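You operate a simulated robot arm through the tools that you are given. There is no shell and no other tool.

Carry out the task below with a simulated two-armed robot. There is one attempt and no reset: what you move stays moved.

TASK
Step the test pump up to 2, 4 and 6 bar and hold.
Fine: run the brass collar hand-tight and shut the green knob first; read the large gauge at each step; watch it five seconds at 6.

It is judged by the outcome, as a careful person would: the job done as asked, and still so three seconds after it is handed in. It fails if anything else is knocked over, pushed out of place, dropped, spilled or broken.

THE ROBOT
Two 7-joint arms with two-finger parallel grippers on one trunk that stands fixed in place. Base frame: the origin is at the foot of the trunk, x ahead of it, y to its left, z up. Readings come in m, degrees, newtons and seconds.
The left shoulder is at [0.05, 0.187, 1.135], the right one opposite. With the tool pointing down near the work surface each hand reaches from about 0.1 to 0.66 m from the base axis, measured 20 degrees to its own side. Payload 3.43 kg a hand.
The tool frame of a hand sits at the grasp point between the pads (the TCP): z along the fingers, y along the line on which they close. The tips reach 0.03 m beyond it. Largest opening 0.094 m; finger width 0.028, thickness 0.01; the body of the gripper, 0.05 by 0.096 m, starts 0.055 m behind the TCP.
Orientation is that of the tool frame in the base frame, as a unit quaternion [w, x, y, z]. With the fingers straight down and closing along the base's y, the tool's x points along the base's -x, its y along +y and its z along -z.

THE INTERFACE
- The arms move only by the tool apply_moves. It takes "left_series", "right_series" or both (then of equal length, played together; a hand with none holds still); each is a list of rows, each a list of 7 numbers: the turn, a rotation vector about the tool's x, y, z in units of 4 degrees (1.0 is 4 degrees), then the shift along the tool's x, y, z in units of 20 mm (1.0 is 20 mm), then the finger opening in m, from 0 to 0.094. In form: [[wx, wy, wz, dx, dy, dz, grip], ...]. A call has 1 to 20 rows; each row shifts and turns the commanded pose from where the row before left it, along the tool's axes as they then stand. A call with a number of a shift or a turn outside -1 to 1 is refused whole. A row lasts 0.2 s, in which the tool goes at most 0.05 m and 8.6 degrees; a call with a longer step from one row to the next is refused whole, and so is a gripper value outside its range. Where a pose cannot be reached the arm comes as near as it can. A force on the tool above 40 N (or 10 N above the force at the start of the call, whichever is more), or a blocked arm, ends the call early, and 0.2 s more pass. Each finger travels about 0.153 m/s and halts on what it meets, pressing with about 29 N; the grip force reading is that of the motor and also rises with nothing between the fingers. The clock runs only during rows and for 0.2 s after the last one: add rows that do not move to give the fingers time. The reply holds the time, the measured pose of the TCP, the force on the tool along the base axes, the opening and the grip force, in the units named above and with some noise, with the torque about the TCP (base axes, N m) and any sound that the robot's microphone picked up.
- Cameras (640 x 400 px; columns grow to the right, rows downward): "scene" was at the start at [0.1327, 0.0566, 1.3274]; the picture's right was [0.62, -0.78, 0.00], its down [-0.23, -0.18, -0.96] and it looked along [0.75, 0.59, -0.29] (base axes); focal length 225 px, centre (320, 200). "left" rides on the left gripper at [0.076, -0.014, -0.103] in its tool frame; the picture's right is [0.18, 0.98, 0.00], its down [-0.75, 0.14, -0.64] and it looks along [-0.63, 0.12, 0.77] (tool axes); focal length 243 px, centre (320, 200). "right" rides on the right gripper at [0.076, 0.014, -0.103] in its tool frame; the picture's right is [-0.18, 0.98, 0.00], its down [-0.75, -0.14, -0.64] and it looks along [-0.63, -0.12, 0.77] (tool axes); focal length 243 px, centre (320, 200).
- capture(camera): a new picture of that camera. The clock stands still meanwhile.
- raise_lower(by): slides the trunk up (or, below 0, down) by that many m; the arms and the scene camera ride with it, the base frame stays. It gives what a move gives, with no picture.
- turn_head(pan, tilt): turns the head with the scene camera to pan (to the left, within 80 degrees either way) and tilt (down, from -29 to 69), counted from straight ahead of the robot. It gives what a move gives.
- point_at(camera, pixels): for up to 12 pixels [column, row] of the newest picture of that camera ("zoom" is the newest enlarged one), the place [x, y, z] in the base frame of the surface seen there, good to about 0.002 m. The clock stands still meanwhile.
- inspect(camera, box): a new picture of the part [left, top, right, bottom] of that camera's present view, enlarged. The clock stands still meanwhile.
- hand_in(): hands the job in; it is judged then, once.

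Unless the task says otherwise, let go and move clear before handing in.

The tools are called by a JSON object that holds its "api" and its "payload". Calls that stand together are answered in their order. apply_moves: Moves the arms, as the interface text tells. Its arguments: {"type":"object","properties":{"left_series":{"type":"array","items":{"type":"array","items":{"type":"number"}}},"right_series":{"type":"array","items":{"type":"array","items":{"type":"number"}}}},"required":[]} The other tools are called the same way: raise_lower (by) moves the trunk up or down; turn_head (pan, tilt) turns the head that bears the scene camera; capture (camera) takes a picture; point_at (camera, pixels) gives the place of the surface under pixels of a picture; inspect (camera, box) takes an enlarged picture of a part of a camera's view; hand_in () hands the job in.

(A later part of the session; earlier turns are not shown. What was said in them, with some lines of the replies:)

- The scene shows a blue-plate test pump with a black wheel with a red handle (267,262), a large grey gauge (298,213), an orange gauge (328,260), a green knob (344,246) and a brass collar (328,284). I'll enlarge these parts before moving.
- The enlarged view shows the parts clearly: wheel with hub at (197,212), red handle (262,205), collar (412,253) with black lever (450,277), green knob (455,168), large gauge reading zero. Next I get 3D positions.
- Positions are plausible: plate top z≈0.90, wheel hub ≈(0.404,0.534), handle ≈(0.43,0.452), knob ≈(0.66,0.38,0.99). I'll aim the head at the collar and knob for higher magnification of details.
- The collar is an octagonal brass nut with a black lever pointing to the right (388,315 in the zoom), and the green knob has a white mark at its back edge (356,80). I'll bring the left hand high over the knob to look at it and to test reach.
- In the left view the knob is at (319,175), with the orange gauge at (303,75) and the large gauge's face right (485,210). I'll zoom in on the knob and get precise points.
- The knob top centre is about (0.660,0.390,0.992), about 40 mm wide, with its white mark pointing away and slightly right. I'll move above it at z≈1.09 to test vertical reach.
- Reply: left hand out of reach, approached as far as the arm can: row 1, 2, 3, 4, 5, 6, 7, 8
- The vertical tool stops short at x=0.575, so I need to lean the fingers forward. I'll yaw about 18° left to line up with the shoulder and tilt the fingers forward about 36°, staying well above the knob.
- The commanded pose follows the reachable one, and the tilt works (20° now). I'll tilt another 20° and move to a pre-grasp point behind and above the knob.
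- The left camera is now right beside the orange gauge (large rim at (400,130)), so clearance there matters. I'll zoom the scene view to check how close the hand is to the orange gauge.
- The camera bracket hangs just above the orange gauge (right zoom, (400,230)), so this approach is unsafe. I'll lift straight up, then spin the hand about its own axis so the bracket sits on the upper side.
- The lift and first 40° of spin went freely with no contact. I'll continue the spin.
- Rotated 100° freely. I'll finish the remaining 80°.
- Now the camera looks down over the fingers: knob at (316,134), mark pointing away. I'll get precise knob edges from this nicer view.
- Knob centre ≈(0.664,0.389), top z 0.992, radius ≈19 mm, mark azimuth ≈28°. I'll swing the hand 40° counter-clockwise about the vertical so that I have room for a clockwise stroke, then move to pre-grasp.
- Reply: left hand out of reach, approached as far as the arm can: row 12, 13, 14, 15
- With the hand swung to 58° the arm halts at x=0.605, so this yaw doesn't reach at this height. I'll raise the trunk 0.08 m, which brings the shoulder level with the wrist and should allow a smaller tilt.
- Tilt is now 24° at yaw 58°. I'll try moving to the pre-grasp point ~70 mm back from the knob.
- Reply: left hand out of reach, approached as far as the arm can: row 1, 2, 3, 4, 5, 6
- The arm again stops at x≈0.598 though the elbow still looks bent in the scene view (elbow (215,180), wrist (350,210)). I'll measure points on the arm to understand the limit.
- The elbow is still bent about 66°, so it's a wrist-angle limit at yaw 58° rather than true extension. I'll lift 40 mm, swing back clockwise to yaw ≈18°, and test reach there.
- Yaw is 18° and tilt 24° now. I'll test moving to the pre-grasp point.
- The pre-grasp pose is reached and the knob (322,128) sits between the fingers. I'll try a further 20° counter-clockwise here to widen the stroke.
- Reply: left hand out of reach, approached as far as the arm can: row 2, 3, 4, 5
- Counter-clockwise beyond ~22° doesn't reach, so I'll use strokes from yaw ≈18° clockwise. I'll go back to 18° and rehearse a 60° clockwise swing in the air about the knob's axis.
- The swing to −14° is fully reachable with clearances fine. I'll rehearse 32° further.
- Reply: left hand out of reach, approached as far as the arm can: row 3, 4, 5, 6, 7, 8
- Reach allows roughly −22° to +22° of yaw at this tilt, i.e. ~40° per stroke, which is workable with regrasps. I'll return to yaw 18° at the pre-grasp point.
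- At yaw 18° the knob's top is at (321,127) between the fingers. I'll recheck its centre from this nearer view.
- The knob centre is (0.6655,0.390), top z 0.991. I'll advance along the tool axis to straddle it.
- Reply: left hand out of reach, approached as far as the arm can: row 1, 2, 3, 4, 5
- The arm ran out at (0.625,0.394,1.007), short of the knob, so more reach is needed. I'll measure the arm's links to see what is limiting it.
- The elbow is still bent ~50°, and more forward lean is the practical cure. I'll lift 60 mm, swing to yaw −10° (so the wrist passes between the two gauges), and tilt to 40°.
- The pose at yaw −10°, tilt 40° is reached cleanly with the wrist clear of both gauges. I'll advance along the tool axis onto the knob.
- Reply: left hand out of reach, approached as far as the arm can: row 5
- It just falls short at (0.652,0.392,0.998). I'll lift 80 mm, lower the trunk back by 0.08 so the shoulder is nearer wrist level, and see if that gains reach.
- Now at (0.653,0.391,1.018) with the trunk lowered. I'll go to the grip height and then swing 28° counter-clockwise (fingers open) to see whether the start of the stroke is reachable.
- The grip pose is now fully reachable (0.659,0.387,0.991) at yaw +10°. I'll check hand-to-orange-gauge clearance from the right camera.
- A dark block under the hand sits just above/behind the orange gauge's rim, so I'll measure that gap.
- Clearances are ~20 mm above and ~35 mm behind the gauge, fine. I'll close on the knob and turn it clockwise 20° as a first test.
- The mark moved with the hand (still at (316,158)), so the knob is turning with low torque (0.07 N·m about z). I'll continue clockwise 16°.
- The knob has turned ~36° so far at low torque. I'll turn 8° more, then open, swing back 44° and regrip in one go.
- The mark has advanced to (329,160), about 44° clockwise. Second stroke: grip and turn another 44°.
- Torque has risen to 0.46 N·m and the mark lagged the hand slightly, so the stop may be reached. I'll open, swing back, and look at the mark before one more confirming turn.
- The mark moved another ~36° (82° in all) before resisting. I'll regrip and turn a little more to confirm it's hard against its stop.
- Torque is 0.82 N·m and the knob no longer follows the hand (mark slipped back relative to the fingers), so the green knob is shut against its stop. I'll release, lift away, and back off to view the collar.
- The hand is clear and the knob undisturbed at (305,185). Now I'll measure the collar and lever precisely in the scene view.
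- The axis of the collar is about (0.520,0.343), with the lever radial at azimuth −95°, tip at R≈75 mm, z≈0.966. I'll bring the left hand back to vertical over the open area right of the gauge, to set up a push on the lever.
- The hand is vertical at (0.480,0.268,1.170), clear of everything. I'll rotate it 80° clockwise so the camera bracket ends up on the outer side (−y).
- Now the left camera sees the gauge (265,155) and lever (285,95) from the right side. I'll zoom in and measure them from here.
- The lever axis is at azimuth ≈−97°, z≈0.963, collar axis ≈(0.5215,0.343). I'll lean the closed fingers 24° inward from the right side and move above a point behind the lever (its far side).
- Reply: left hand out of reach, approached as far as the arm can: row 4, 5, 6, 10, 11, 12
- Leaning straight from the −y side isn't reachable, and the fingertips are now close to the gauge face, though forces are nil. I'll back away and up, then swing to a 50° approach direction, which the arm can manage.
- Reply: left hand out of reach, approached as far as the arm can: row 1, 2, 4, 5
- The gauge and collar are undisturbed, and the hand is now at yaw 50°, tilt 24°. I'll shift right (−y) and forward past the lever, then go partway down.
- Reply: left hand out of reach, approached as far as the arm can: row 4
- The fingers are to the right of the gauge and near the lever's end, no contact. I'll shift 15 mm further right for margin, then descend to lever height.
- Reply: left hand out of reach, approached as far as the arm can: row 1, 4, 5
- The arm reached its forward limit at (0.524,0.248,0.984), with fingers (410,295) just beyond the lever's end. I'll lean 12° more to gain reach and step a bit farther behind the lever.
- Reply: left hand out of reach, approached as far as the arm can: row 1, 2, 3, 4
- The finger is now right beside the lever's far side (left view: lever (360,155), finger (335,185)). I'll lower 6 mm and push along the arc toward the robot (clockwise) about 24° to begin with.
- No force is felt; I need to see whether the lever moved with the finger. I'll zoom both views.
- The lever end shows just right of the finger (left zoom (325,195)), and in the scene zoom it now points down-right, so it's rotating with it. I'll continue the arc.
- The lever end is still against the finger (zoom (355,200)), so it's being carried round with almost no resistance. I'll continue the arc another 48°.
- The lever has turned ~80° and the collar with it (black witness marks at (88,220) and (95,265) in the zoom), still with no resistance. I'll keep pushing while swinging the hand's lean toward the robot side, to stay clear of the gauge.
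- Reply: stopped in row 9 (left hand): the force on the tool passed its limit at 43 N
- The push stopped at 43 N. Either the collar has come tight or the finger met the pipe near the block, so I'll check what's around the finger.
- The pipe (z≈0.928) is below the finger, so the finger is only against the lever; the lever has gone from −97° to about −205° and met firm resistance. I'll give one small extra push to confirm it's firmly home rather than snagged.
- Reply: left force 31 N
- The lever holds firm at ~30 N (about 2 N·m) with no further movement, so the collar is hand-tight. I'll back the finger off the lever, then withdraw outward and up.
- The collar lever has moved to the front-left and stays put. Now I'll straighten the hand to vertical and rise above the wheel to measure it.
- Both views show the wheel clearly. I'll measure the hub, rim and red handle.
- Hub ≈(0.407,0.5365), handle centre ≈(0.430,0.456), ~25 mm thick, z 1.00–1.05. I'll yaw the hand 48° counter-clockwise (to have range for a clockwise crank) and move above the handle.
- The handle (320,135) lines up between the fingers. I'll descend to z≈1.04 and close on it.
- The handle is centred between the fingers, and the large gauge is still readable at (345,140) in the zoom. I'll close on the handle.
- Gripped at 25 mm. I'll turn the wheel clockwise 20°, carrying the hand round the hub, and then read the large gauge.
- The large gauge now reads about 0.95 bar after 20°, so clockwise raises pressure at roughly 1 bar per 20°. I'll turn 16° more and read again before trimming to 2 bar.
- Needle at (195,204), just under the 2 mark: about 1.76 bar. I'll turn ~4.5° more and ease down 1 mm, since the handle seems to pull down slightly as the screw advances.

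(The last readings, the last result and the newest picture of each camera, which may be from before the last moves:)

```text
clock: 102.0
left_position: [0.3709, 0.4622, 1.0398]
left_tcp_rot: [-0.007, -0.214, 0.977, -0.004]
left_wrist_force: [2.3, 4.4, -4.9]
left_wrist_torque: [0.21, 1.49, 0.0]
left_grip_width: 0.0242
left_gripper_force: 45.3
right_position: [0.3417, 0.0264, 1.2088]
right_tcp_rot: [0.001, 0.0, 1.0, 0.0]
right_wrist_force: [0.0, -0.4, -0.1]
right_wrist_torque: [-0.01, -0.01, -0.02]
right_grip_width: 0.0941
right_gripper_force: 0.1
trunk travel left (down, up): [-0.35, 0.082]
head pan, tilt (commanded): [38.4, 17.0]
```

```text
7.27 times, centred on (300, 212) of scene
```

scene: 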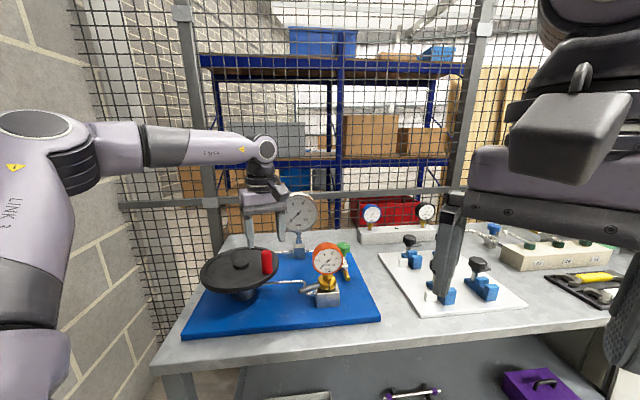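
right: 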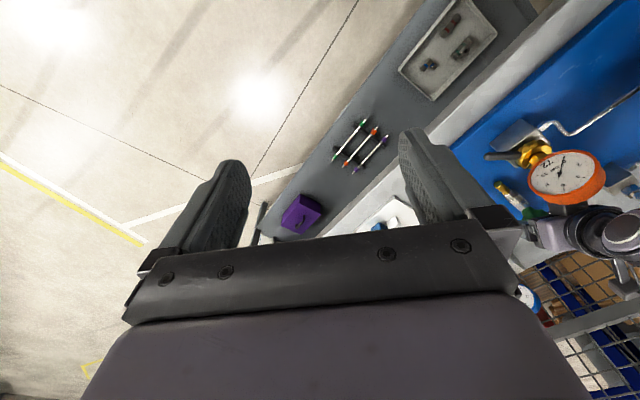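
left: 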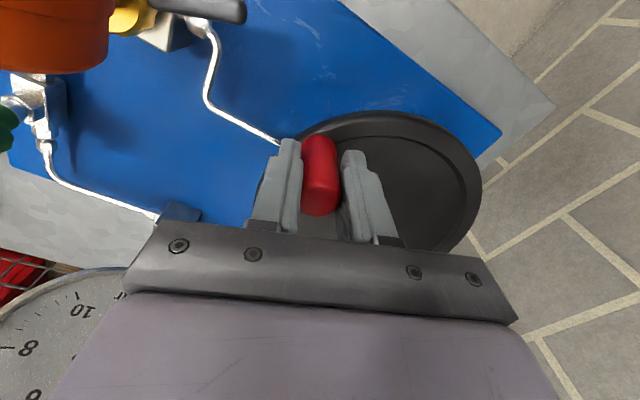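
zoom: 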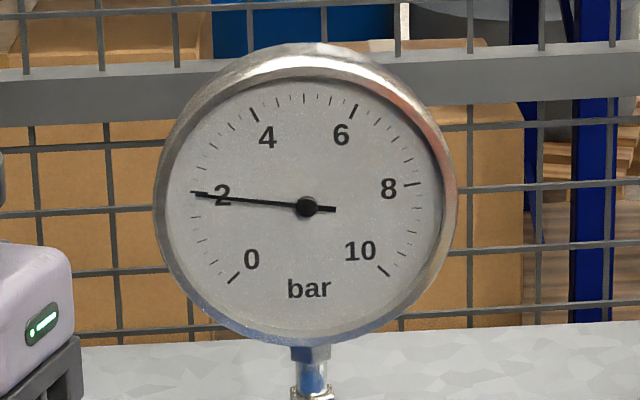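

The needle lies right on the 2 bar mark (192,192). I'll hold here about 2.5 s and read again.

{"api": "apply_moves", "payload": {"left_series": [[0, 0, 0, 0, 0, 0, 0.015], [0, 0, 0, 0, 0, 0, 0.015], [0, 0, 0, 0, 0, 0, 0.015], [0, 0, 0, 0, 0, 0, 0.015], [0, 0, 0, 0, 0, 0, 0.015], [0, 0, 0, 0, 0, 0, 0.015], [0, 0, 0, 0, 0, 0, 0.015], [0, 0, 0, 0, 0, 0, 0.015], [0, 0, 0, 0, 0, 0, 0.015], [0, 0, 0, 0, 0, 0, 0.015], [0, 0, 0, 0, 0, 0, 0.015], [0, 0, 0, 0, 0, 0, 0.015]]}}

{"api": "inspect", "payload": {"camera": "scene", "box": [275, 185, 325, 240]}}

{"api": "capture", "payload": {"camera": "left"}}

```text
clock: 104.6
left_position: [0.37, 0.463, 1.0399]
left_tcp_rot: [-0.006, -0.215, 0.977, -0.004]
left_wrist_force: [5.1, 6.2, -1.3]
left_wrist_torque: [0.94, 0.23, -0.15]
left_grip_width: 0.0245
left_gripper_force: 45.2
right_position: [0.3406, 0.0268, 1.2101]
right_tcp_rot: [0.001, 0.001, 1.0, -0.001]
right_wrist_force: [0.2, -0.1, 0.1]
right_wrist_torque: [0.02, 0.01, 0.01]
right_grip_width: 0.0941
right_gripper_force: 0.0
trunk travel left (down, up): [-0.35, 0.082]
head pan, tilt (commanded): [38.4, 17.0]
```

```text
7.27 times, centred on (300, 212) of scene
```

zoom: 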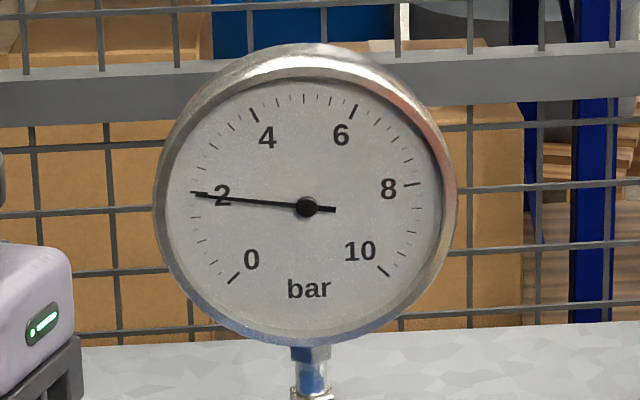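

```text
taken
```

left: 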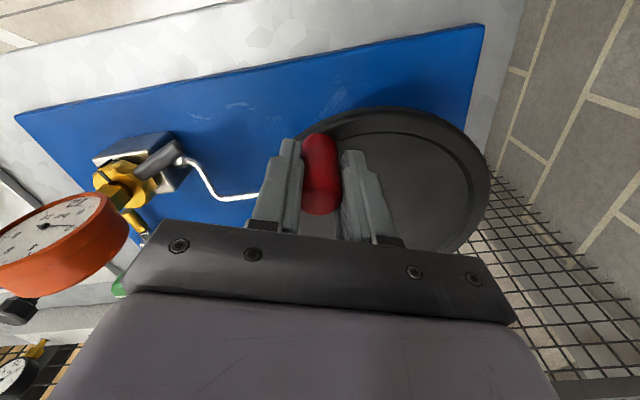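

It holds steady at 2.0 bar. Next step: 36° more, then trim to 4 bar.

{"api": "apply_moves", "payload": {"left_series": [[0, 0, 1, 0.171, 0.232, 0.005, 0.015], [0, 0, 1, 0.171, 0.232, 0.005, 0.015], [0, 0, 1, 0.171, 0.232, 0.005, 0.015], [0, 0, 1, 0.171, 0.232, 0.005, 0.015], [0, 0, 1, 0.171, 0.232, 0.005, 0.015], [0, 0, 1, 0.171, 0.232, 0.005, 0.015], [0, 0, 1, 0.171, 0.232, 0.005, 0.015], [0, 0, 1, 0.171, 0.232, 0.005, 0.015]]}}

{"api": "inspect", "payload": {"camera": "scene", "box": [275, 185, 325, 240]}}

```text
clock: 106.4
left_position: [0.3362, 0.4917, 1.0406]
left_tcp_rot: [-0.007, 0.065, 0.998, -0.005]
left_wrist_force: [-10.0, -3.3, -2.0]
left_wrist_torque: [1.14, 0.75, 0.18]
left_grip_width: 0.0243
left_gripper_force: 45.0
right_position: [0.3398, 0.0254, 1.2095]
right_tcp_rot: [0.002, 0.0, 1.0, 0.001]
right_wrist_force: [0.3, 0.8, -0.4]
right_wrist_torque: [0.05, 0.0, 0.03]
right_grip_width: 0.0942
right_gripper_force: 0.1
trunk travel left (down, up): [-0.35, 0.082]
head pan, tilt (commanded): [38.4, 17.0]
```

```text
7.27 times, centred on (300, 212) of scene
```

zoom: 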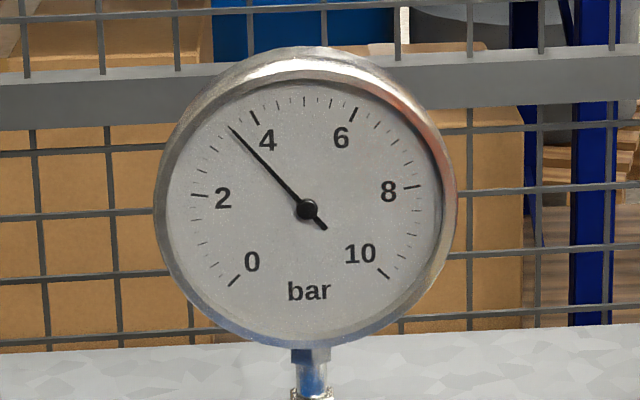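

Needle tip at (230,127): about 3.5 bar. I'll turn 8° more while easing 1 mm outward to relieve the side load, then read.

{"api": "apply_moves", "payload": {"left_series": [[0, 0, 1, 0.2, 0.226, 0, 0.015], [0, 0, 1, 0.2, 0.226, 0, 0.015], [0, 0, 0, 0, 0, 0, 0.015]]}}

{"api": "inspect", "payload": {"camera": "scene", "box": [275, 185, 325, 240]}}

```text
clock: 107.2
left_position: [0.3365, 0.4917, 1.0416]
left_tcp_rot: [-0.006, 0.064, 0.998, -0.006]
left_wrist_force: [-12.0, -9.7, -5.4]
left_wrist_torque: [1.18, 0.59, -0.21]
left_grip_width: 0.0248
left_gripper_force: 45.1
left hand out of reach, approached as far as the arm can: row 1, 2
right_position: [0.339, 0.0248, 1.2097]
right_tcp_rot: [0.0, 0.0, 1.0, 0.001]
right_wrist_force: [-0.1, 0.2, -0.1]
right_wrist_torque: [0.02, 0.0, 0.0]
right_grip_width: 0.0942
right_gripper_force: 0.0
trunk travel left (down, up): [-0.35, 0.082]
head pan, tilt (commanded): [38.4, 17.0]
```

```text
7.27 times, centred on (300, 212) of scene
```

zoom: 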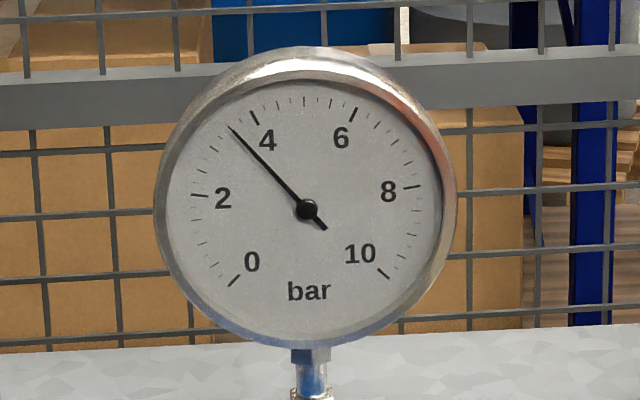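

The arm has hit a limit at this yaw (no further movement, still ~3.5 bar). I'll open the fingers, swing the hand back 60° about the handle and regrip, so I can continue the crank from a better wrist angle.

{"api": "apply_moves", "payload": {"left_series": [[0, 0, 0, 0, 0, 0, 0.05], [0, 0, 0, 0, 0, 0, 0.05], [0, 0, 0, 0, 0, 0, 0.05]]}}

{"api": "inspect", "payload": {"camera": "scene", "box": [275, 185, 325, 240]}}

{"api": "capture", "payload": {"camera": "left"}}

{"api": "capture", "payload": {"camera": "scene"}}

```text
clock: 108.0
left_position: [0.3373, 0.4931, 1.039]
left_tcp_rot: [-0.005, 0.062, 0.998, -0.006]
left_wrist_force: [-0.8, -0.8, 0.0]
left_wrist_torque: [0.03, -0.01, -0.01]
left_grip_width: 0.05
left_gripper_force: 0.1
right_position: [0.3396, 0.0263, 1.21]
right_tcp_rot: [0.0, 0.0, 1.0, 0.0]
right_wrist_force: [-0.9, -0.5, -0.6]
right_wrist_torque: [0.0, 0.02, -0.01]
right_grip_width: 0.0941
right_gripper_force: 0.0
trunk travel left (down, up): [-0.35, 0.082]
head pan, tilt (commanded): [38.4, 17.0]
```

```text
7.27 times, centred on (300, 212) of scene
```

zoom: 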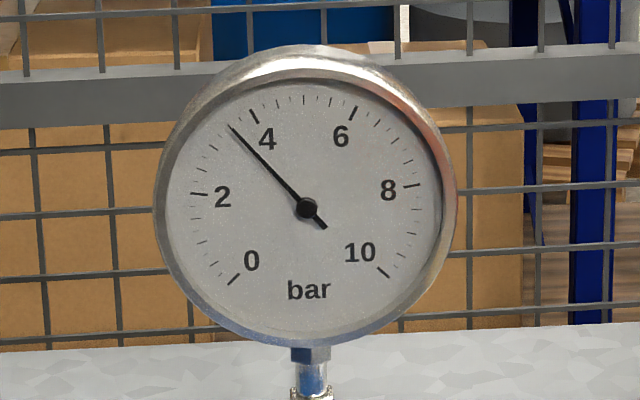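

```text
taken
```

left: 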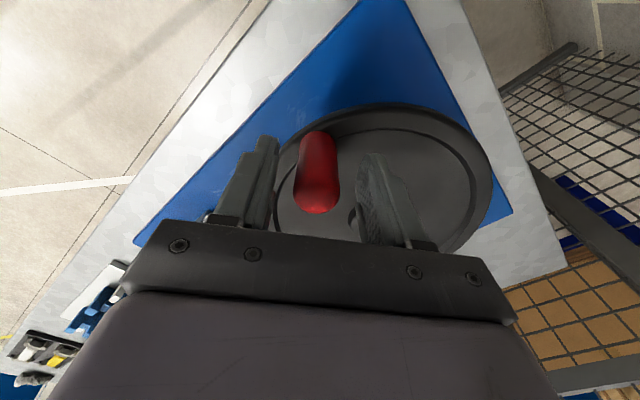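

```text
taken
```

scene: 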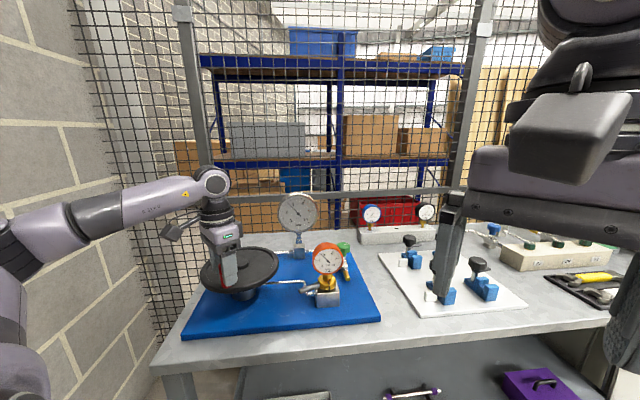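

The wheel stays put by itself (gauge unchanged at 3.5). I'll swing the open hand 60° counter-clockwise around the handle and regrip.

{"api": "apply_moves", "payload": {"left_series": [[0, 0, -1, 0, 0, 0, 0.05], [0, 0, -1, 0, 0, 0, 0.05], [0, 0, -1, 0, 0, 0, 0.05], [0, 0, -1, 0, 0, 0, 0.05], [0, 0, -1, 0, 0, 0, 0.05], [0, 0, -1, 0, 0, 0, 0.05], [0, 0, -1, 0, 0, 0, 0.05], [0, 0, -1, 0, 0, 0, 0.05], [0, 0, -1, 0, 0, 0, 0.05], [0, 0, -1, 0, 0, 0, 0.05], [0, 0, -1, 0, 0, 0, 0.05], [0, 0, -1, 0, 0, 0, 0.05], [0, 0, -1, 0, 0, 0, 0.05], [0, 0, -1, 0, 0, 0, 0.05], [0, 0, -1, 0, 0, 0, 0.05]]}}

{"api": "capture", "payload": {"camera": "left"}}

```text
clock: 111.2
left_position: [0.3379, 0.4929, 1.0384]
left_tcp_rot: [-0.008, -0.445, 0.896, -0.003]
left_wrist_force: [-0.8, 0.1, 0.0]
left_wrist_torque: [-0.01, 0.01, 0.03]
left_grip_width: 0.0502
left_gripper_force: 0.1
right_position: [0.3407, 0.0263, 1.2097]
right_tcp_rot: [0.001, 0.0, 1.0, 0.0]
right_wrist_force: [-0.8, -0.4, 0.2]
right_wrist_torque: [-0.01, 0.01, -0.01]
right_grip_width: 0.094
right_gripper_force: 0.0
trunk travel left (down, up): [-0.35, 0.082]
head pan, tilt (commanded): [38.4, 17.0]
```

```text
taken
```

left: 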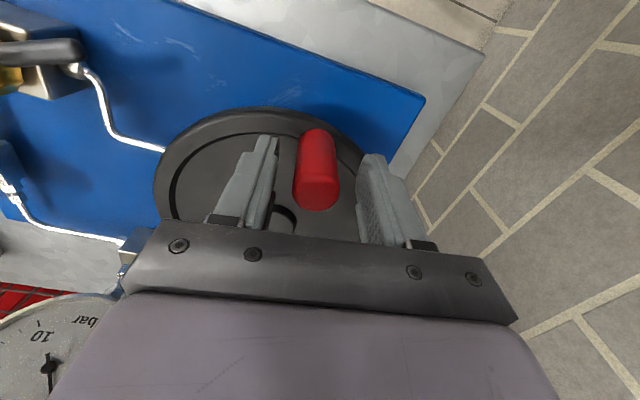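

The fingers straddle the handle with a small offset (handle ≈3–4 mm toward −y). I'll correct that, turn the open hand 32° further counter-clockwise for range, and close.

{"api": "apply_moves", "payload": {"left_series": [[0, 0, 0, 0.145, -0.11, 0, 0.05], [0, 0, -1, 0, 0, 0, 0.05], [0, 0, -1, 0, 0, 0, 0.05], [0, 0, -1, 0, 0, 0, 0.05], [0, 0, -1, 0, 0, 0, 0.05], [0, 0, -1, 0, 0, 0, 0.05], [0, 0, -1, 0, 0, 0, 0.05], [0, 0, -1, 0, 0, 0, 0.05], [0, 0, -1, 0, 0, 0, 0.05], [0, 0, 0, 0, 0, 0, 0.015], [0, 0, 0, 0, 0, 0, 0.015], [0, 0, 0, 0, 0, 0, 0.015]]}}

{"api": "capture", "payload": {"camera": "left"}}

{"api": "inspect", "payload": {"camera": "scene", "box": [275, 185, 325, 240]}}

```text
clock: 113.8
left_position: [0.3382, 0.4896, 1.0401]
left_tcp_rot: [-0.005, -0.674, 0.738, -0.001]
left_wrist_force: [5.2, 2.1, -2.7]
left_wrist_torque: [0.14, -1.62, -0.05]
left_grip_width: 0.0244
left_gripper_force: 44.7
right_position: [0.3402, 0.026, 1.2101]
right_tcp_rot: [0.0, 0.0, 1.0, 0.0]
right_wrist_force: [1.0, -0.3, 0.0]
right_wrist_torque: [-0.01, -0.01, 0.01]
right_grip_width: 0.0941
right_gripper_force: 0.1
trunk travel left (down, up): [-0.35, 0.082]
head pan, tilt (commanded): [38.4, 17.0]
```

```text
taken
```

left: 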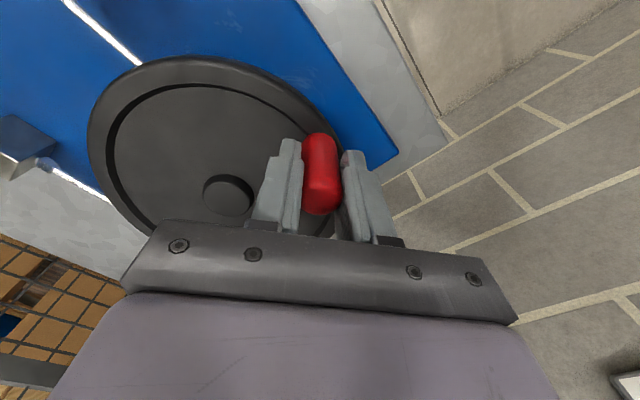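

```text
7.27 times, centred on (300, 212) of scene
```

zoom: 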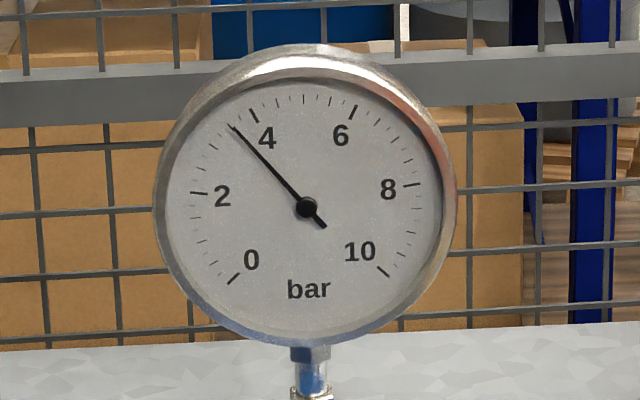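

Regripped well (24.4 mm), gauge still ~3.5 bar. I'll turn 8° more and read.

{"api": "apply_moves", "payload": {"left_series": [[0, 0, 1, -0.232, 0.18, 0, 0.015], [0, 0, 1, -0.232, 0.18, 0, 0.015], [0, 0, 0, 0, 0, 0, 0.015]]}}

{"api": "inspect", "payload": {"camera": "scene", "box": [275, 185, 325, 240]}}

```text
clock: 114.6
left_position: [0.3315, 0.4987, 1.04]
left_tcp_rot: [-0.007, -0.62, 0.784, -0.001]
left_wrist_force: [5.2, 2.1, 2.5]
left_wrist_torque: [0.69, -1.52, -0.12]
left_grip_width: 0.0245
left_gripper_force: 45.3
right_position: [0.341, 0.0255, 1.2095]
right_tcp_rot: [0.0, 0.0, 1.0, 0.0]
right_wrist_force: [-0.1, -0.2, 0.1]
right_wrist_torque: [0.02, 0.01, -0.01]
right_grip_width: 0.094
right_gripper_force: 0.0
trunk travel left (down, up): [-0.35, 0.082]
head pan, tilt (commanded): [38.4, 17.0]
```

```text
7.27 times, centred on (300, 212) of scene
```

zoom: 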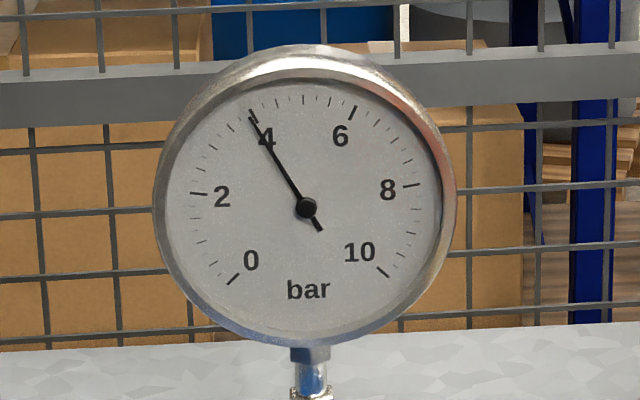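

The needle lies right over the 4 bar mark (250,108). I'll hold about 2.5 s and read again.

{"api": "apply_moves", "payload": {"left_series": [[0, 0, 0, 0, 0, 0, 0.015], [0, 0, 0, 0, 0, 0, 0.015], [0, 0, 0, 0, 0, 0, 0.015], [0, 0, 0, 0, 0, 0, 0.015], [0, 0, 0, 0, 0, 0, 0.015], [0, 0, 0, 0, 0, 0, 0.015], [0, 0, 0, 0, 0, 0, 0.015], [0, 0, 0, 0, 0, 0, 0.015], [0, 0, 0, 0, 0, 0, 0.015], [0, 0, 0, 0, 0, 0, 0.015], [0, 0, 0, 0, 0, 0, 0.015], [0, 0, 0, 0, 0, 0, 0.015]]}}

{"api": "inspect", "payload": {"camera": "scene", "box": [275, 185, 325, 240]}}

{"api": "inspect", "payload": {"camera": "scene", "box": [190, 160, 390, 310]}}

```text
clock: 117.2
left_position: [0.3314, 0.4987, 1.039]
left_tcp_rot: [-0.007, -0.622, 0.783, -0.001]
left_wrist_force: [8.4, 5.3, 11.1]
left_wrist_torque: [-0.44, -1.13, -0.07]
left_grip_width: 0.0243
left_gripper_force: 44.9
right_position: [0.3413, 0.0265, 1.209]
right_tcp_rot: [0.0, 0.0, 1.0, 0.0]
right_wrist_force: [-0.1, 0.4, -0.4]
right_wrist_torque: [0.01, 0.0, 0.02]
right_grip_width: 0.094
right_gripper_force: 0.0
trunk travel left (down, up): [-0.35, 0.082]
head pan, tilt (commanded): [38.4, 17.0]
```

```text
7.27 times, centred on (300, 212) of scene
```

zoom: 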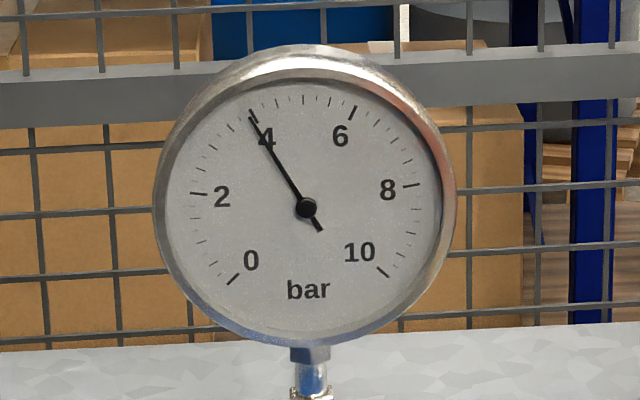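

```text
2.67 times, centred on (290, 235) of scene
```

zoom: 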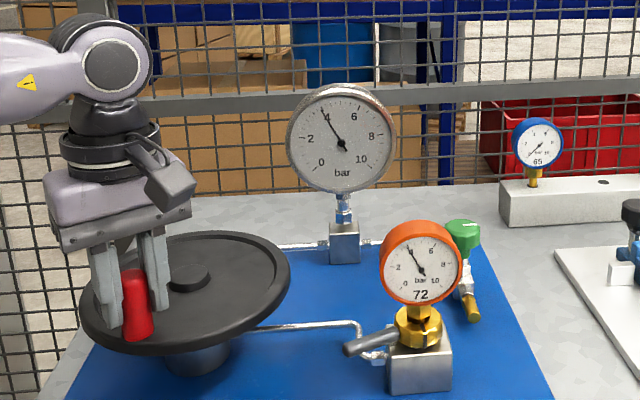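

Steady at 4.0 bar. Now 28° more toward 6 bar, then read and trim.

{"api": "apply_moves", "payload": {"left_series": [[0, 0, 1, -0.236, 0.175, 0, 0.015], [0, 0, 1, -0.236, 0.175, 0, 0.015], [0, 0, 1, -0.236, 0.175, 0, 0.015], [0, 0, 1, -0.236, 0.175, 0, 0.015], [0, 0, 1, -0.236, 0.175, 0, 0.015], [0, 0, 1, -0.236, 0.175, 0, 0.015]]}}

{"api": "inspect", "payload": {"camera": "scene", "box": [275, 185, 325, 240]}}

```text
clock: 118.6
left_position: [0.3222, 0.5314, 1.0408]
left_tcp_rot: [-0.009, -0.443, 0.896, -0.002]
left_wrist_force: [-8.5, -3.6, 4.4]
left_wrist_torque: [0.16, -0.92, -0.05]
left_grip_width: 0.0241
left_gripper_force: 44.8
right_position: [0.3393, 0.0256, 1.2109]
right_tcp_rot: [0.002, 0.0, 1.0, 0.001]
right_wrist_force: [-0.9, -0.3, -0.1]
right_wrist_torque: [0.0, 0.02, 0.0]
right_grip_width: 0.0938
right_gripper_force: 0.1
trunk travel left (down, up): [-0.35, 0.082]
head pan, tilt (commanded): [38.4, 17.0]
```

```text
7.27 times, centred on (300, 212) of scene
```

zoom: 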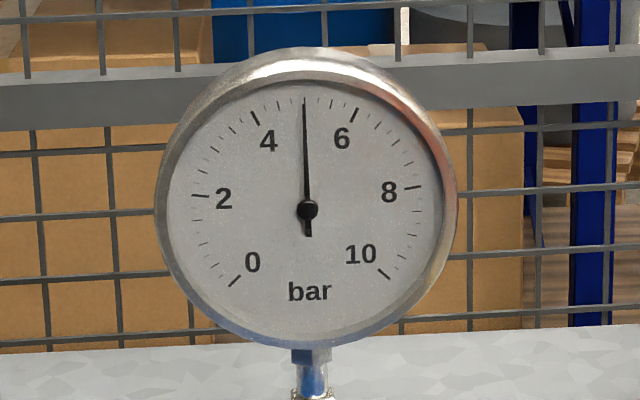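

Needle just left of vertical: about 5.0 bar. I'll turn 16° more and read.

{"api": "apply_moves", "payload": {"left_series": [[0, 0, 1, -0.224, 0.189, 0, 0.015], [0, 0, 1, -0.224, 0.189, 0, 0.015], [0, 0, 1, -0.224, 0.189, 0, 0.015], [0, 0, 1, -0.224, 0.189, 0, 0.015], [0, 0, 0, 0, 0, 0, 0.015]]}}

{"api": "inspect", "payload": {"camera": "scene", "box": [275, 185, 325, 240]}}

```text
clock: 119.8
left_position: [0.3223, 0.5566, 1.0391]
left_tcp_rot: [-0.009, -0.314, 0.949, -0.002]
left_wrist_force: [-16.1, -2.2, 2.7]
left_wrist_torque: [-0.32, 0.78, -0.45]
left_grip_width: 0.0243
left_gripper_force: 44.8
right_position: [0.3395, 0.0254, 1.211]
right_tcp_rot: [0.0, 0.0, 1.0, 0.0]
right_wrist_force: [-0.3, -1.0, -0.2]
right_wrist_torque: [0.0, 0.02, 0.02]
right_grip_width: 0.094
right_gripper_force: 0.0
trunk travel left (down, up): [-0.35, 0.082]
head pan, tilt (commanded): [38.4, 17.0]
```

```text
7.27 times, centred on (300, 212) of scene
```

zoom: 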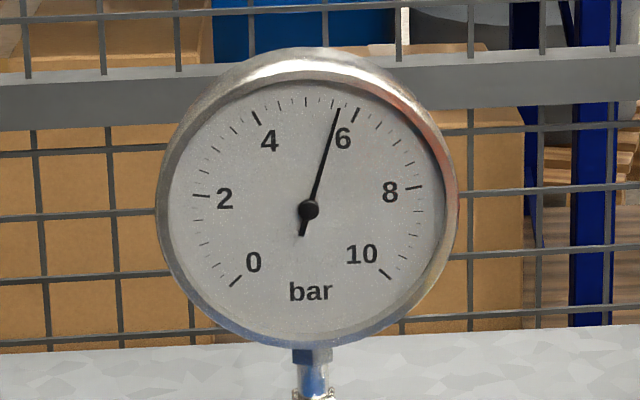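

Needle tip (338,108): about 5.7 bar. I'll turn ~6.8° more, easing outward 1.5 mm to relieve the side load.

{"api": "apply_moves", "payload": {"left_series": [[0, 0, 0.85, -0.176, 0.183, 0, 0.015], [0, 0, 0.85, -0.176, 0.183, 0, 0.015], [0, 0, 0, 0, 0, 0, 0.015]]}}

{"api": "inspect", "payload": {"camera": "scene", "box": [275, 185, 325, 240]}}

```text
clock: 120.6
left_position: [0.3239, 0.5654, 1.0398]
left_tcp_rot: [-0.008, -0.258, 0.966, -0.002]
left_wrist_force: [-12.0, -0.8, 1.9]
left_wrist_torque: [-0.03, 1.27, -0.32]
left_grip_width: 0.0246
left_gripper_force: 45.1
right_position: [0.3391, 0.0255, 1.2099]
right_tcp_rot: [0.001, -0.001, 1.0, 0.0]
right_wrist_force: [0.1, 0.0, 1.4]
right_wrist_torque: [0.02, 0.01, -0.01]
right_grip_width: 0.094
right_gripper_force: 0.1
trunk travel left (down, up): [-0.35, 0.082]
head pan, tilt (commanded): [38.4, 17.0]
```

```text
7.27 times, centred on (300, 212) of scene
```

zoom: 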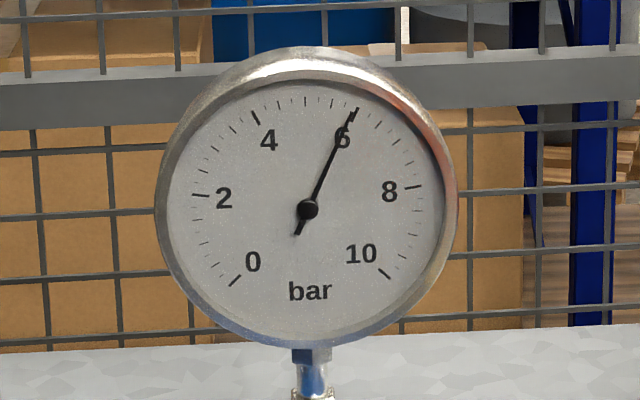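

The needle sits on the 6 bar mark (356,107). I'll zoom closely, then watch for the first seconds while still holding.

{"api": "inspect", "payload": {"camera": "scene", "box": [290, 190, 316, 214]}}

{"api": "apply_moves", "payload": {"left_series": [[0, 0, 0, 0, 0, 0, 0.015], [0, 0, 0, 0, 0, 0, 0.015], [0, 0, 0, 0, 0, 0, 0.015], [0, 0, 0, 0, 0, 0, 0.015], [0, 0, 0, 0, 0, 0, 0.015]]}}

{"api": "inspect", "payload": {"camera": "scene", "box": [290, 190, 316, 214]}}

```text
16.00 times, centred on (303, 202) of scene
```

zoom: 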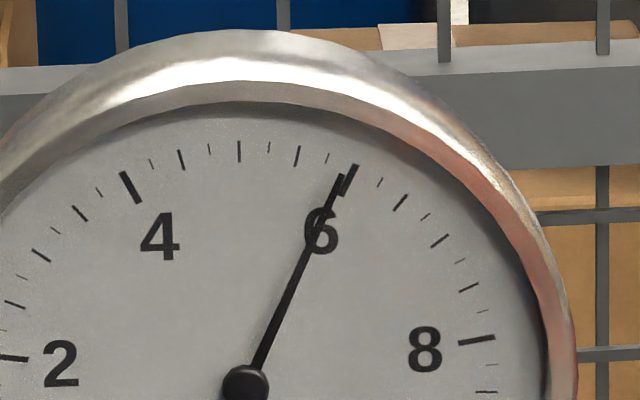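

```text
clock: 121.8
left_position: [0.3244, 0.5667, 1.0401]
left_tcp_rot: [-0.008, -0.259, 0.966, -0.004]
left_wrist_force: [-12.7, -0.5, 1.2]
left_wrist_torque: [0.21, 0.86, -0.27]
left_grip_width: 0.0244
left_gripper_force: 45.2
right_position: [0.3403, 0.0263, 1.2099]
right_tcp_rot: [0.001, 0.0, 1.0, 0.0]
right_wrist_force: [-0.5, 0.0, -0.1]
right_wrist_torque: [-0.02, -0.03, 0.02]
right_grip_width: 0.094
right_gripper_force: 0.1
trunk travel left (down, up): [-0.35, 0.082]
head pan, tilt (commanded): [38.4, 17.0]
```

```text
16.00 times, centred on (303, 202) of scene
```

zoom: 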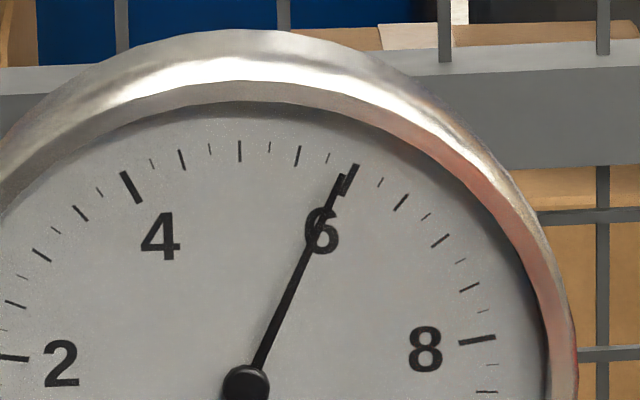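

The needle is a hair under the 6 mark (≈5.9 bar) and steady. I'll trim up by ~1.8°.

{"api": "apply_moves", "payload": {"left_series": [[0, 0, 0.45, -0.1, 0.086, 0, 0.015], [0, 0, 0, 0, 0, 0, 0.015]]}}

{"api": "inspect", "payload": {"camera": "scene", "box": [290, 190, 316, 214]}}

```text
clock: 122.4
left_position: [0.326, 0.5689, 1.0397]
left_tcp_rot: [-0.006, -0.244, 0.97, -0.003]
left_wrist_force: [-11.0, 1.6, 4.6]
left_wrist_torque: [-0.09, 1.39, -0.08]
left_grip_width: 0.0243
left_gripper_force: 44.5
right_position: [0.3384, 0.0258, 1.2095]
right_tcp_rot: [0.001, 0.001, 1.0, 0.0]
right_wrist_force: [-0.1, 0.3, -0.3]
right_wrist_torque: [0.01, 0.0, 0.01]
right_grip_width: 0.0939
right_gripper_force: 0.0
trunk travel left (down, up): [-0.35, 0.082]
head pan, tilt (commanded): [38.4, 17.0]
```

```text
16.00 times, centred on (303, 202) of scene
```

zoom: 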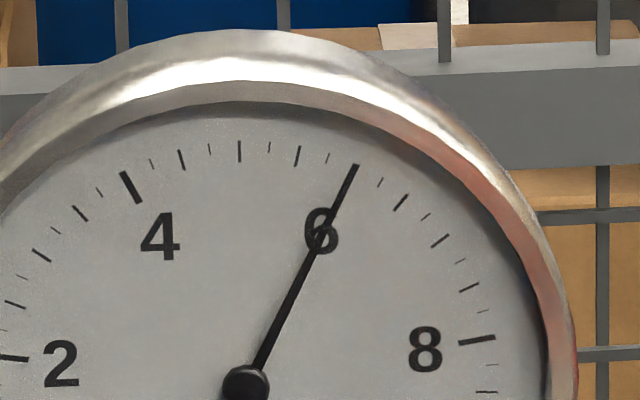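

The needle now lines up exactly with the 6 mark. I'll open the fingers to let go and see that it stays, reading after each period.

{"api": "apply_moves", "payload": {"left_series": [[0, 0, 0, 0, 0, 0, 0.05], [0, 0, 0, 0, 0, 0, 0.05], [0, 0, 0, 0, 0, 0, 0.05], [0, 0, 0, 0, 0, 0, 0.05]]}}

{"api": "inspect", "payload": {"camera": "scene", "box": [290, 190, 316, 214]}}

{"api": "capture", "payload": {"camera": "left"}}

```text
clock: 123.4
left_position: [0.3266, 0.5679, 1.0388]
left_tcp_rot: [-0.006, -0.244, 0.97, -0.003]
left_wrist_force: [-0.1, -0.4, -1.0]
left_wrist_torque: [0.01, 0.03, -0.01]
left_grip_width: 0.0501
left_gripper_force: 0.1
right_position: [0.3408, 0.0255, 1.2096]
right_tcp_rot: [0.0, 0.0, 1.0, 0.0]
right_wrist_force: [0.3, -0.2, 0.5]
right_wrist_torque: [-0.01, 0.01, -0.02]
right_grip_width: 0.0939
right_gripper_force: 0.1
trunk travel left (down, up): [-0.35, 0.082]
head pan, tilt (commanded): [38.4, 17.0]
```

```text
16.00 times, centred on (303, 202) of scene
```

zoom: 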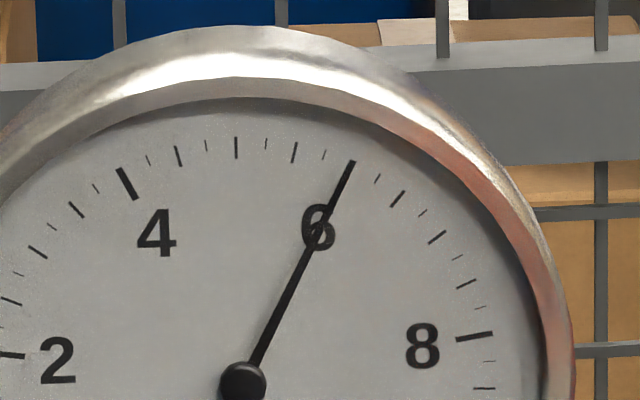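

```text
taken
```

left: 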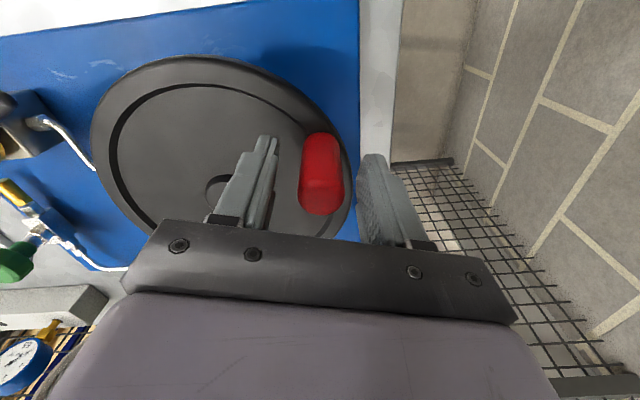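

Hand off, the needle stays on 6. Now I watch it: first ~2.6 s, then the next, with a reading after each.

{"api": "apply_moves", "payload": {"left_series": [[0, 0, 0, 0, 0, 0, 0.05], [0, 0, 0, 0, 0, 0, 0.05], [0, 0, 0, 0, 0, 0, 0.05], [0, 0, 0, 0, 0, 0, 0.05], [0, 0, 0, 0, 0, 0, 0.05], [0, 0, 0, 0, 0, 0, 0.05], [0, 0, 0, 0, 0, 0, 0.05], [0, 0, 0, 0, 0, 0, 0.05], [0, 0, 0, 0, 0, 0, 0.05], [0, 0, 0, 0, 0, 0, 0.05], [0, 0, 0, 0, 0, 0, 0.05], [0, 0, 0, 0, 0, 0, 0.05]]}}

{"api": "inspect", "payload": {"camera": "scene", "box": [290, 190, 316, 214]}}

{"api": "apply_moves", "payload": {"left_series": [[0, 0, 0, 0, 0, 0, 0.05], [0, 0, 0, 0, 0, 0, 0.05], [0, 0, 0, 0, 0, 0, 0.05], [0, 0, 0, 0, 0, 0, 0.05], [0, 0, 0, 0, 0, 0, 0.05], [0, 0, 0, 0, 0, 0, 0.05], [0, 0, 0, 0, 0, 0, 0.05], [0, 0, 0, 0, 0, 0, 0.05], [0, 0, 0, 0, 0, 0, 0.05], [0, 0, 0, 0, 0, 0, 0.05], [0, 0, 0, 0, 0, 0, 0.05], [0, 0, 0, 0, 0, 0, 0.05], [0, 0, 0, 0, 0, 0, 0.05], [0, 0, 0, 0, 0, 0, 0.05], [0, 0, 0, 0, 0, 0, 0.05]]}}

{"api": "inspect", "payload": {"camera": "scene", "box": [290, 190, 316, 214]}}

```text
clock: 126.0
left_position: [0.3276, 0.5687, 1.038]
left_tcp_rot: [-0.007, -0.244, 0.97, -0.004]
left_wrist_force: [-0.6, -0.3, 0.1]
left_wrist_torque: [0.04, 0.02, 0.03]
left_grip_width: 0.0499
left_gripper_force: 0.1
right_position: [0.3404, 0.0263, 1.2101]
right_tcp_rot: [0.0, -0.001, 1.0, 0.0]
right_wrist_force: [-0.1, 0.7, 0.1]
right_wrist_torque: [-0.01, -0.01, -0.04]
right_grip_width: 0.094
right_gripper_force: 0.0
trunk travel left (down, up): [-0.35, 0.082]
head pan, tilt (commanded): [38.4, 17.0]
```

```text
16.00 times, centred on (303, 202) of scene
```

zoom: 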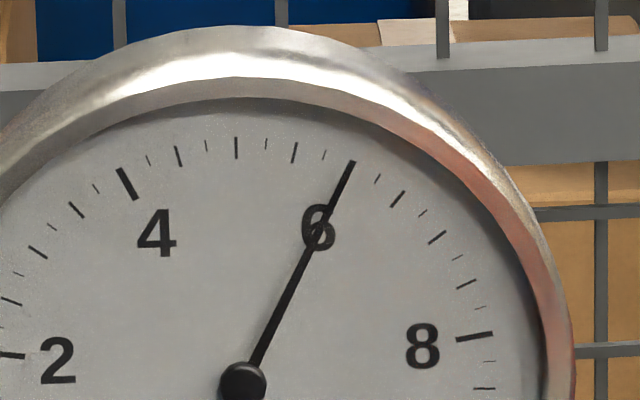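

```text
clock: 129.2
left_position: [0.3275, 0.5692, 1.0384]
left_tcp_rot: [-0.006, -0.243, 0.97, -0.003]
left_wrist_force: [0.4, 0.1, 0.4]
left_wrist_torque: [0.01, 0.02, -0.02]
left_grip_width: 0.0501
left_gripper_force: 0.0
right_position: [0.34, 0.0254, 1.2098]
right_tcp_rot: [0.0, 0.0, 1.0, 0.0]
right_wrist_force: [0.1, 0.2, -0.9]
right_wrist_torque: [-0.03, 0.01, -0.02]
right_grip_width: 0.094
right_gripper_force: 0.1
trunk travel left (down, up): [-0.35, 0.082]
head pan, tilt (commanded): [38.4, 17.0]
```

```text
16.00 times, centred on (303, 202) of scene
```

zoom: 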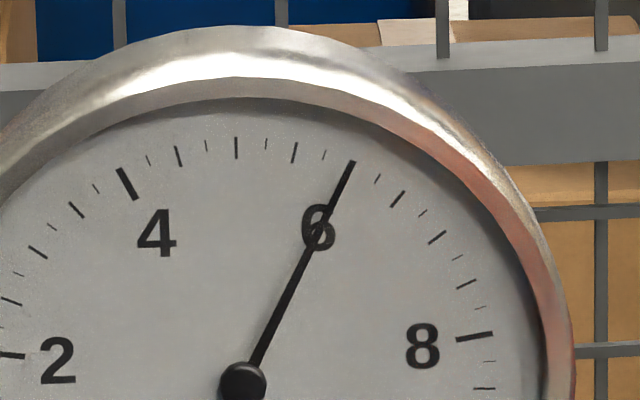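

The gauge has held exactly 6 bar for almost 6 s with the hand off. I'll lift straight up and clear of the handle.

{"api": "apply_moves", "payload": {"left_series": [[0, 0, 0, 0, 0, -0.5, 0.055], [0, 0, 0, 0, 0, -0.5, 0.055], [0, 0, 0, 0, 0, -0.7, 0.055], [0, 0, 0, 0, 0, -0.8, 0.055], [0, 0, 0, 0, 0, -0.8, 0.055], [0, 0, 0, 0, 0, -0.8, 0.055], [0, 0, 0, 0, 0, -0.8, 0.055], [0, 0, 0, 0, 0, -0.8, 0.055], [0, 0, 0, 0, 0, -0.8, 0.055], [0, 0, 0, 0, 0, -0.8, 0.055]]}}

{"api": "capture", "payload": {"camera": "scene"}}

{"api": "inspect", "payload": {"camera": "scene", "box": [190, 180, 390, 330]}}

{"api": "inspect", "payload": {"camera": "scene", "box": [275, 185, 325, 240]}}

```text
clock: 131.4
left_position: [0.3273, 0.5692, 1.1851]
left_tcp_rot: [-0.007, -0.243, 0.97, -0.003]
left_wrist_force: [-0.1, 0.2, 0.3]
left_wrist_torque: [0.03, -0.03, -0.04]
left_grip_width: 0.055
left_gripper_force: 0.0
right_position: [0.3408, 0.0251, 1.2095]
right_tcp_rot: [0.0, 0.0, 1.0, 0.0]
right_wrist_force: [0.2, -0.1, -0.6]
right_wrist_torque: [0.02, 0.03, -0.02]
right_grip_width: 0.0943
right_gripper_force: 0.1
trunk travel left (down, up): [-0.35, 0.082]
head pan, tilt (commanded): [38.4, 17.0]
```

```text
taken
```

scene: 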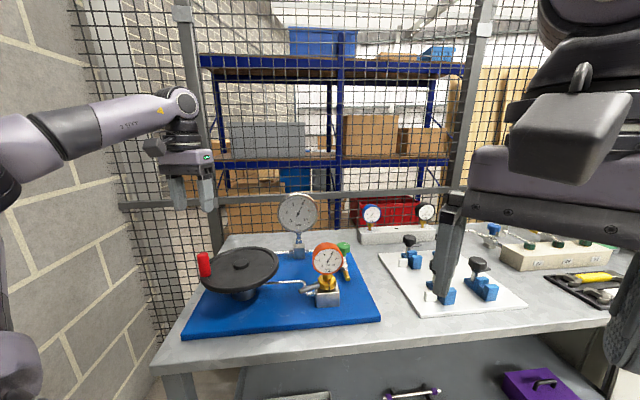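

```text
2.67 times, centred on (290, 255) of scene
```

zoom: 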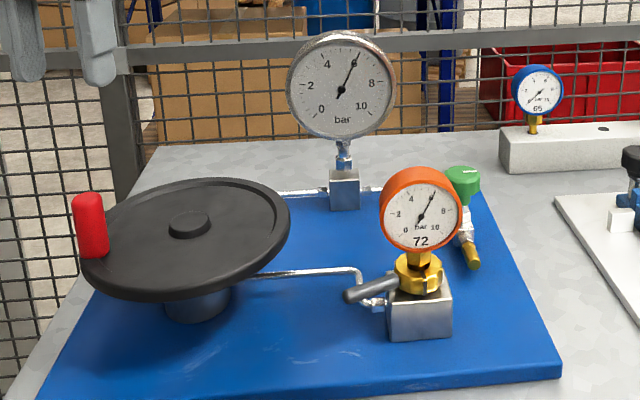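

```text
7.27 times, centred on (300, 212) of scene
```

zoom: 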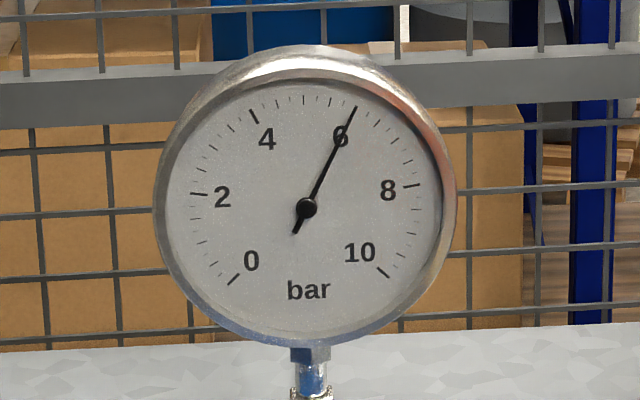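

The large gauge still reads 6 bar (356,107). The hand is clear, the collar is tight, the green knob is shut, and nothing else has moved. I read the gauge at 2, 4 and 6 bar and watched it hold at 6 for over 5 s, so I'm handing in.

{"api": "hand_in", "payload": {}}

```text
The job is handed in.
```

The test pump was stepped up to 2, 4 and 6 bar and is holding at 6 bar with the robot's hand clear.

- **Green knob:** shut first. It turned about 80° clockwise until it stopped, and a second grip would not move it further.
- **Brass collar:** run hand-tight by pushing its lever round about 107°. It then held firm against roughly 30 N at the lever with no further movement.
- **Large gauge:** it read 2.0 bar, then 4.0 bar, each held for about 2.5 s. It first read about 5.9 at the last step, so I trimmed it to 6.0.
- **Watch at 6 bar:** the needle stayed on the mark for almost 6 s with the hand off the wheel. It still read 6 after the hand was lifted away.

On the way from 2 to 4 bar the arm reached its limit at about 3.5 bar. I let go of the wheel handle for a few seconds to regrip it, and the reading did not move. In the last pictures nothing else had been moved or knocked.
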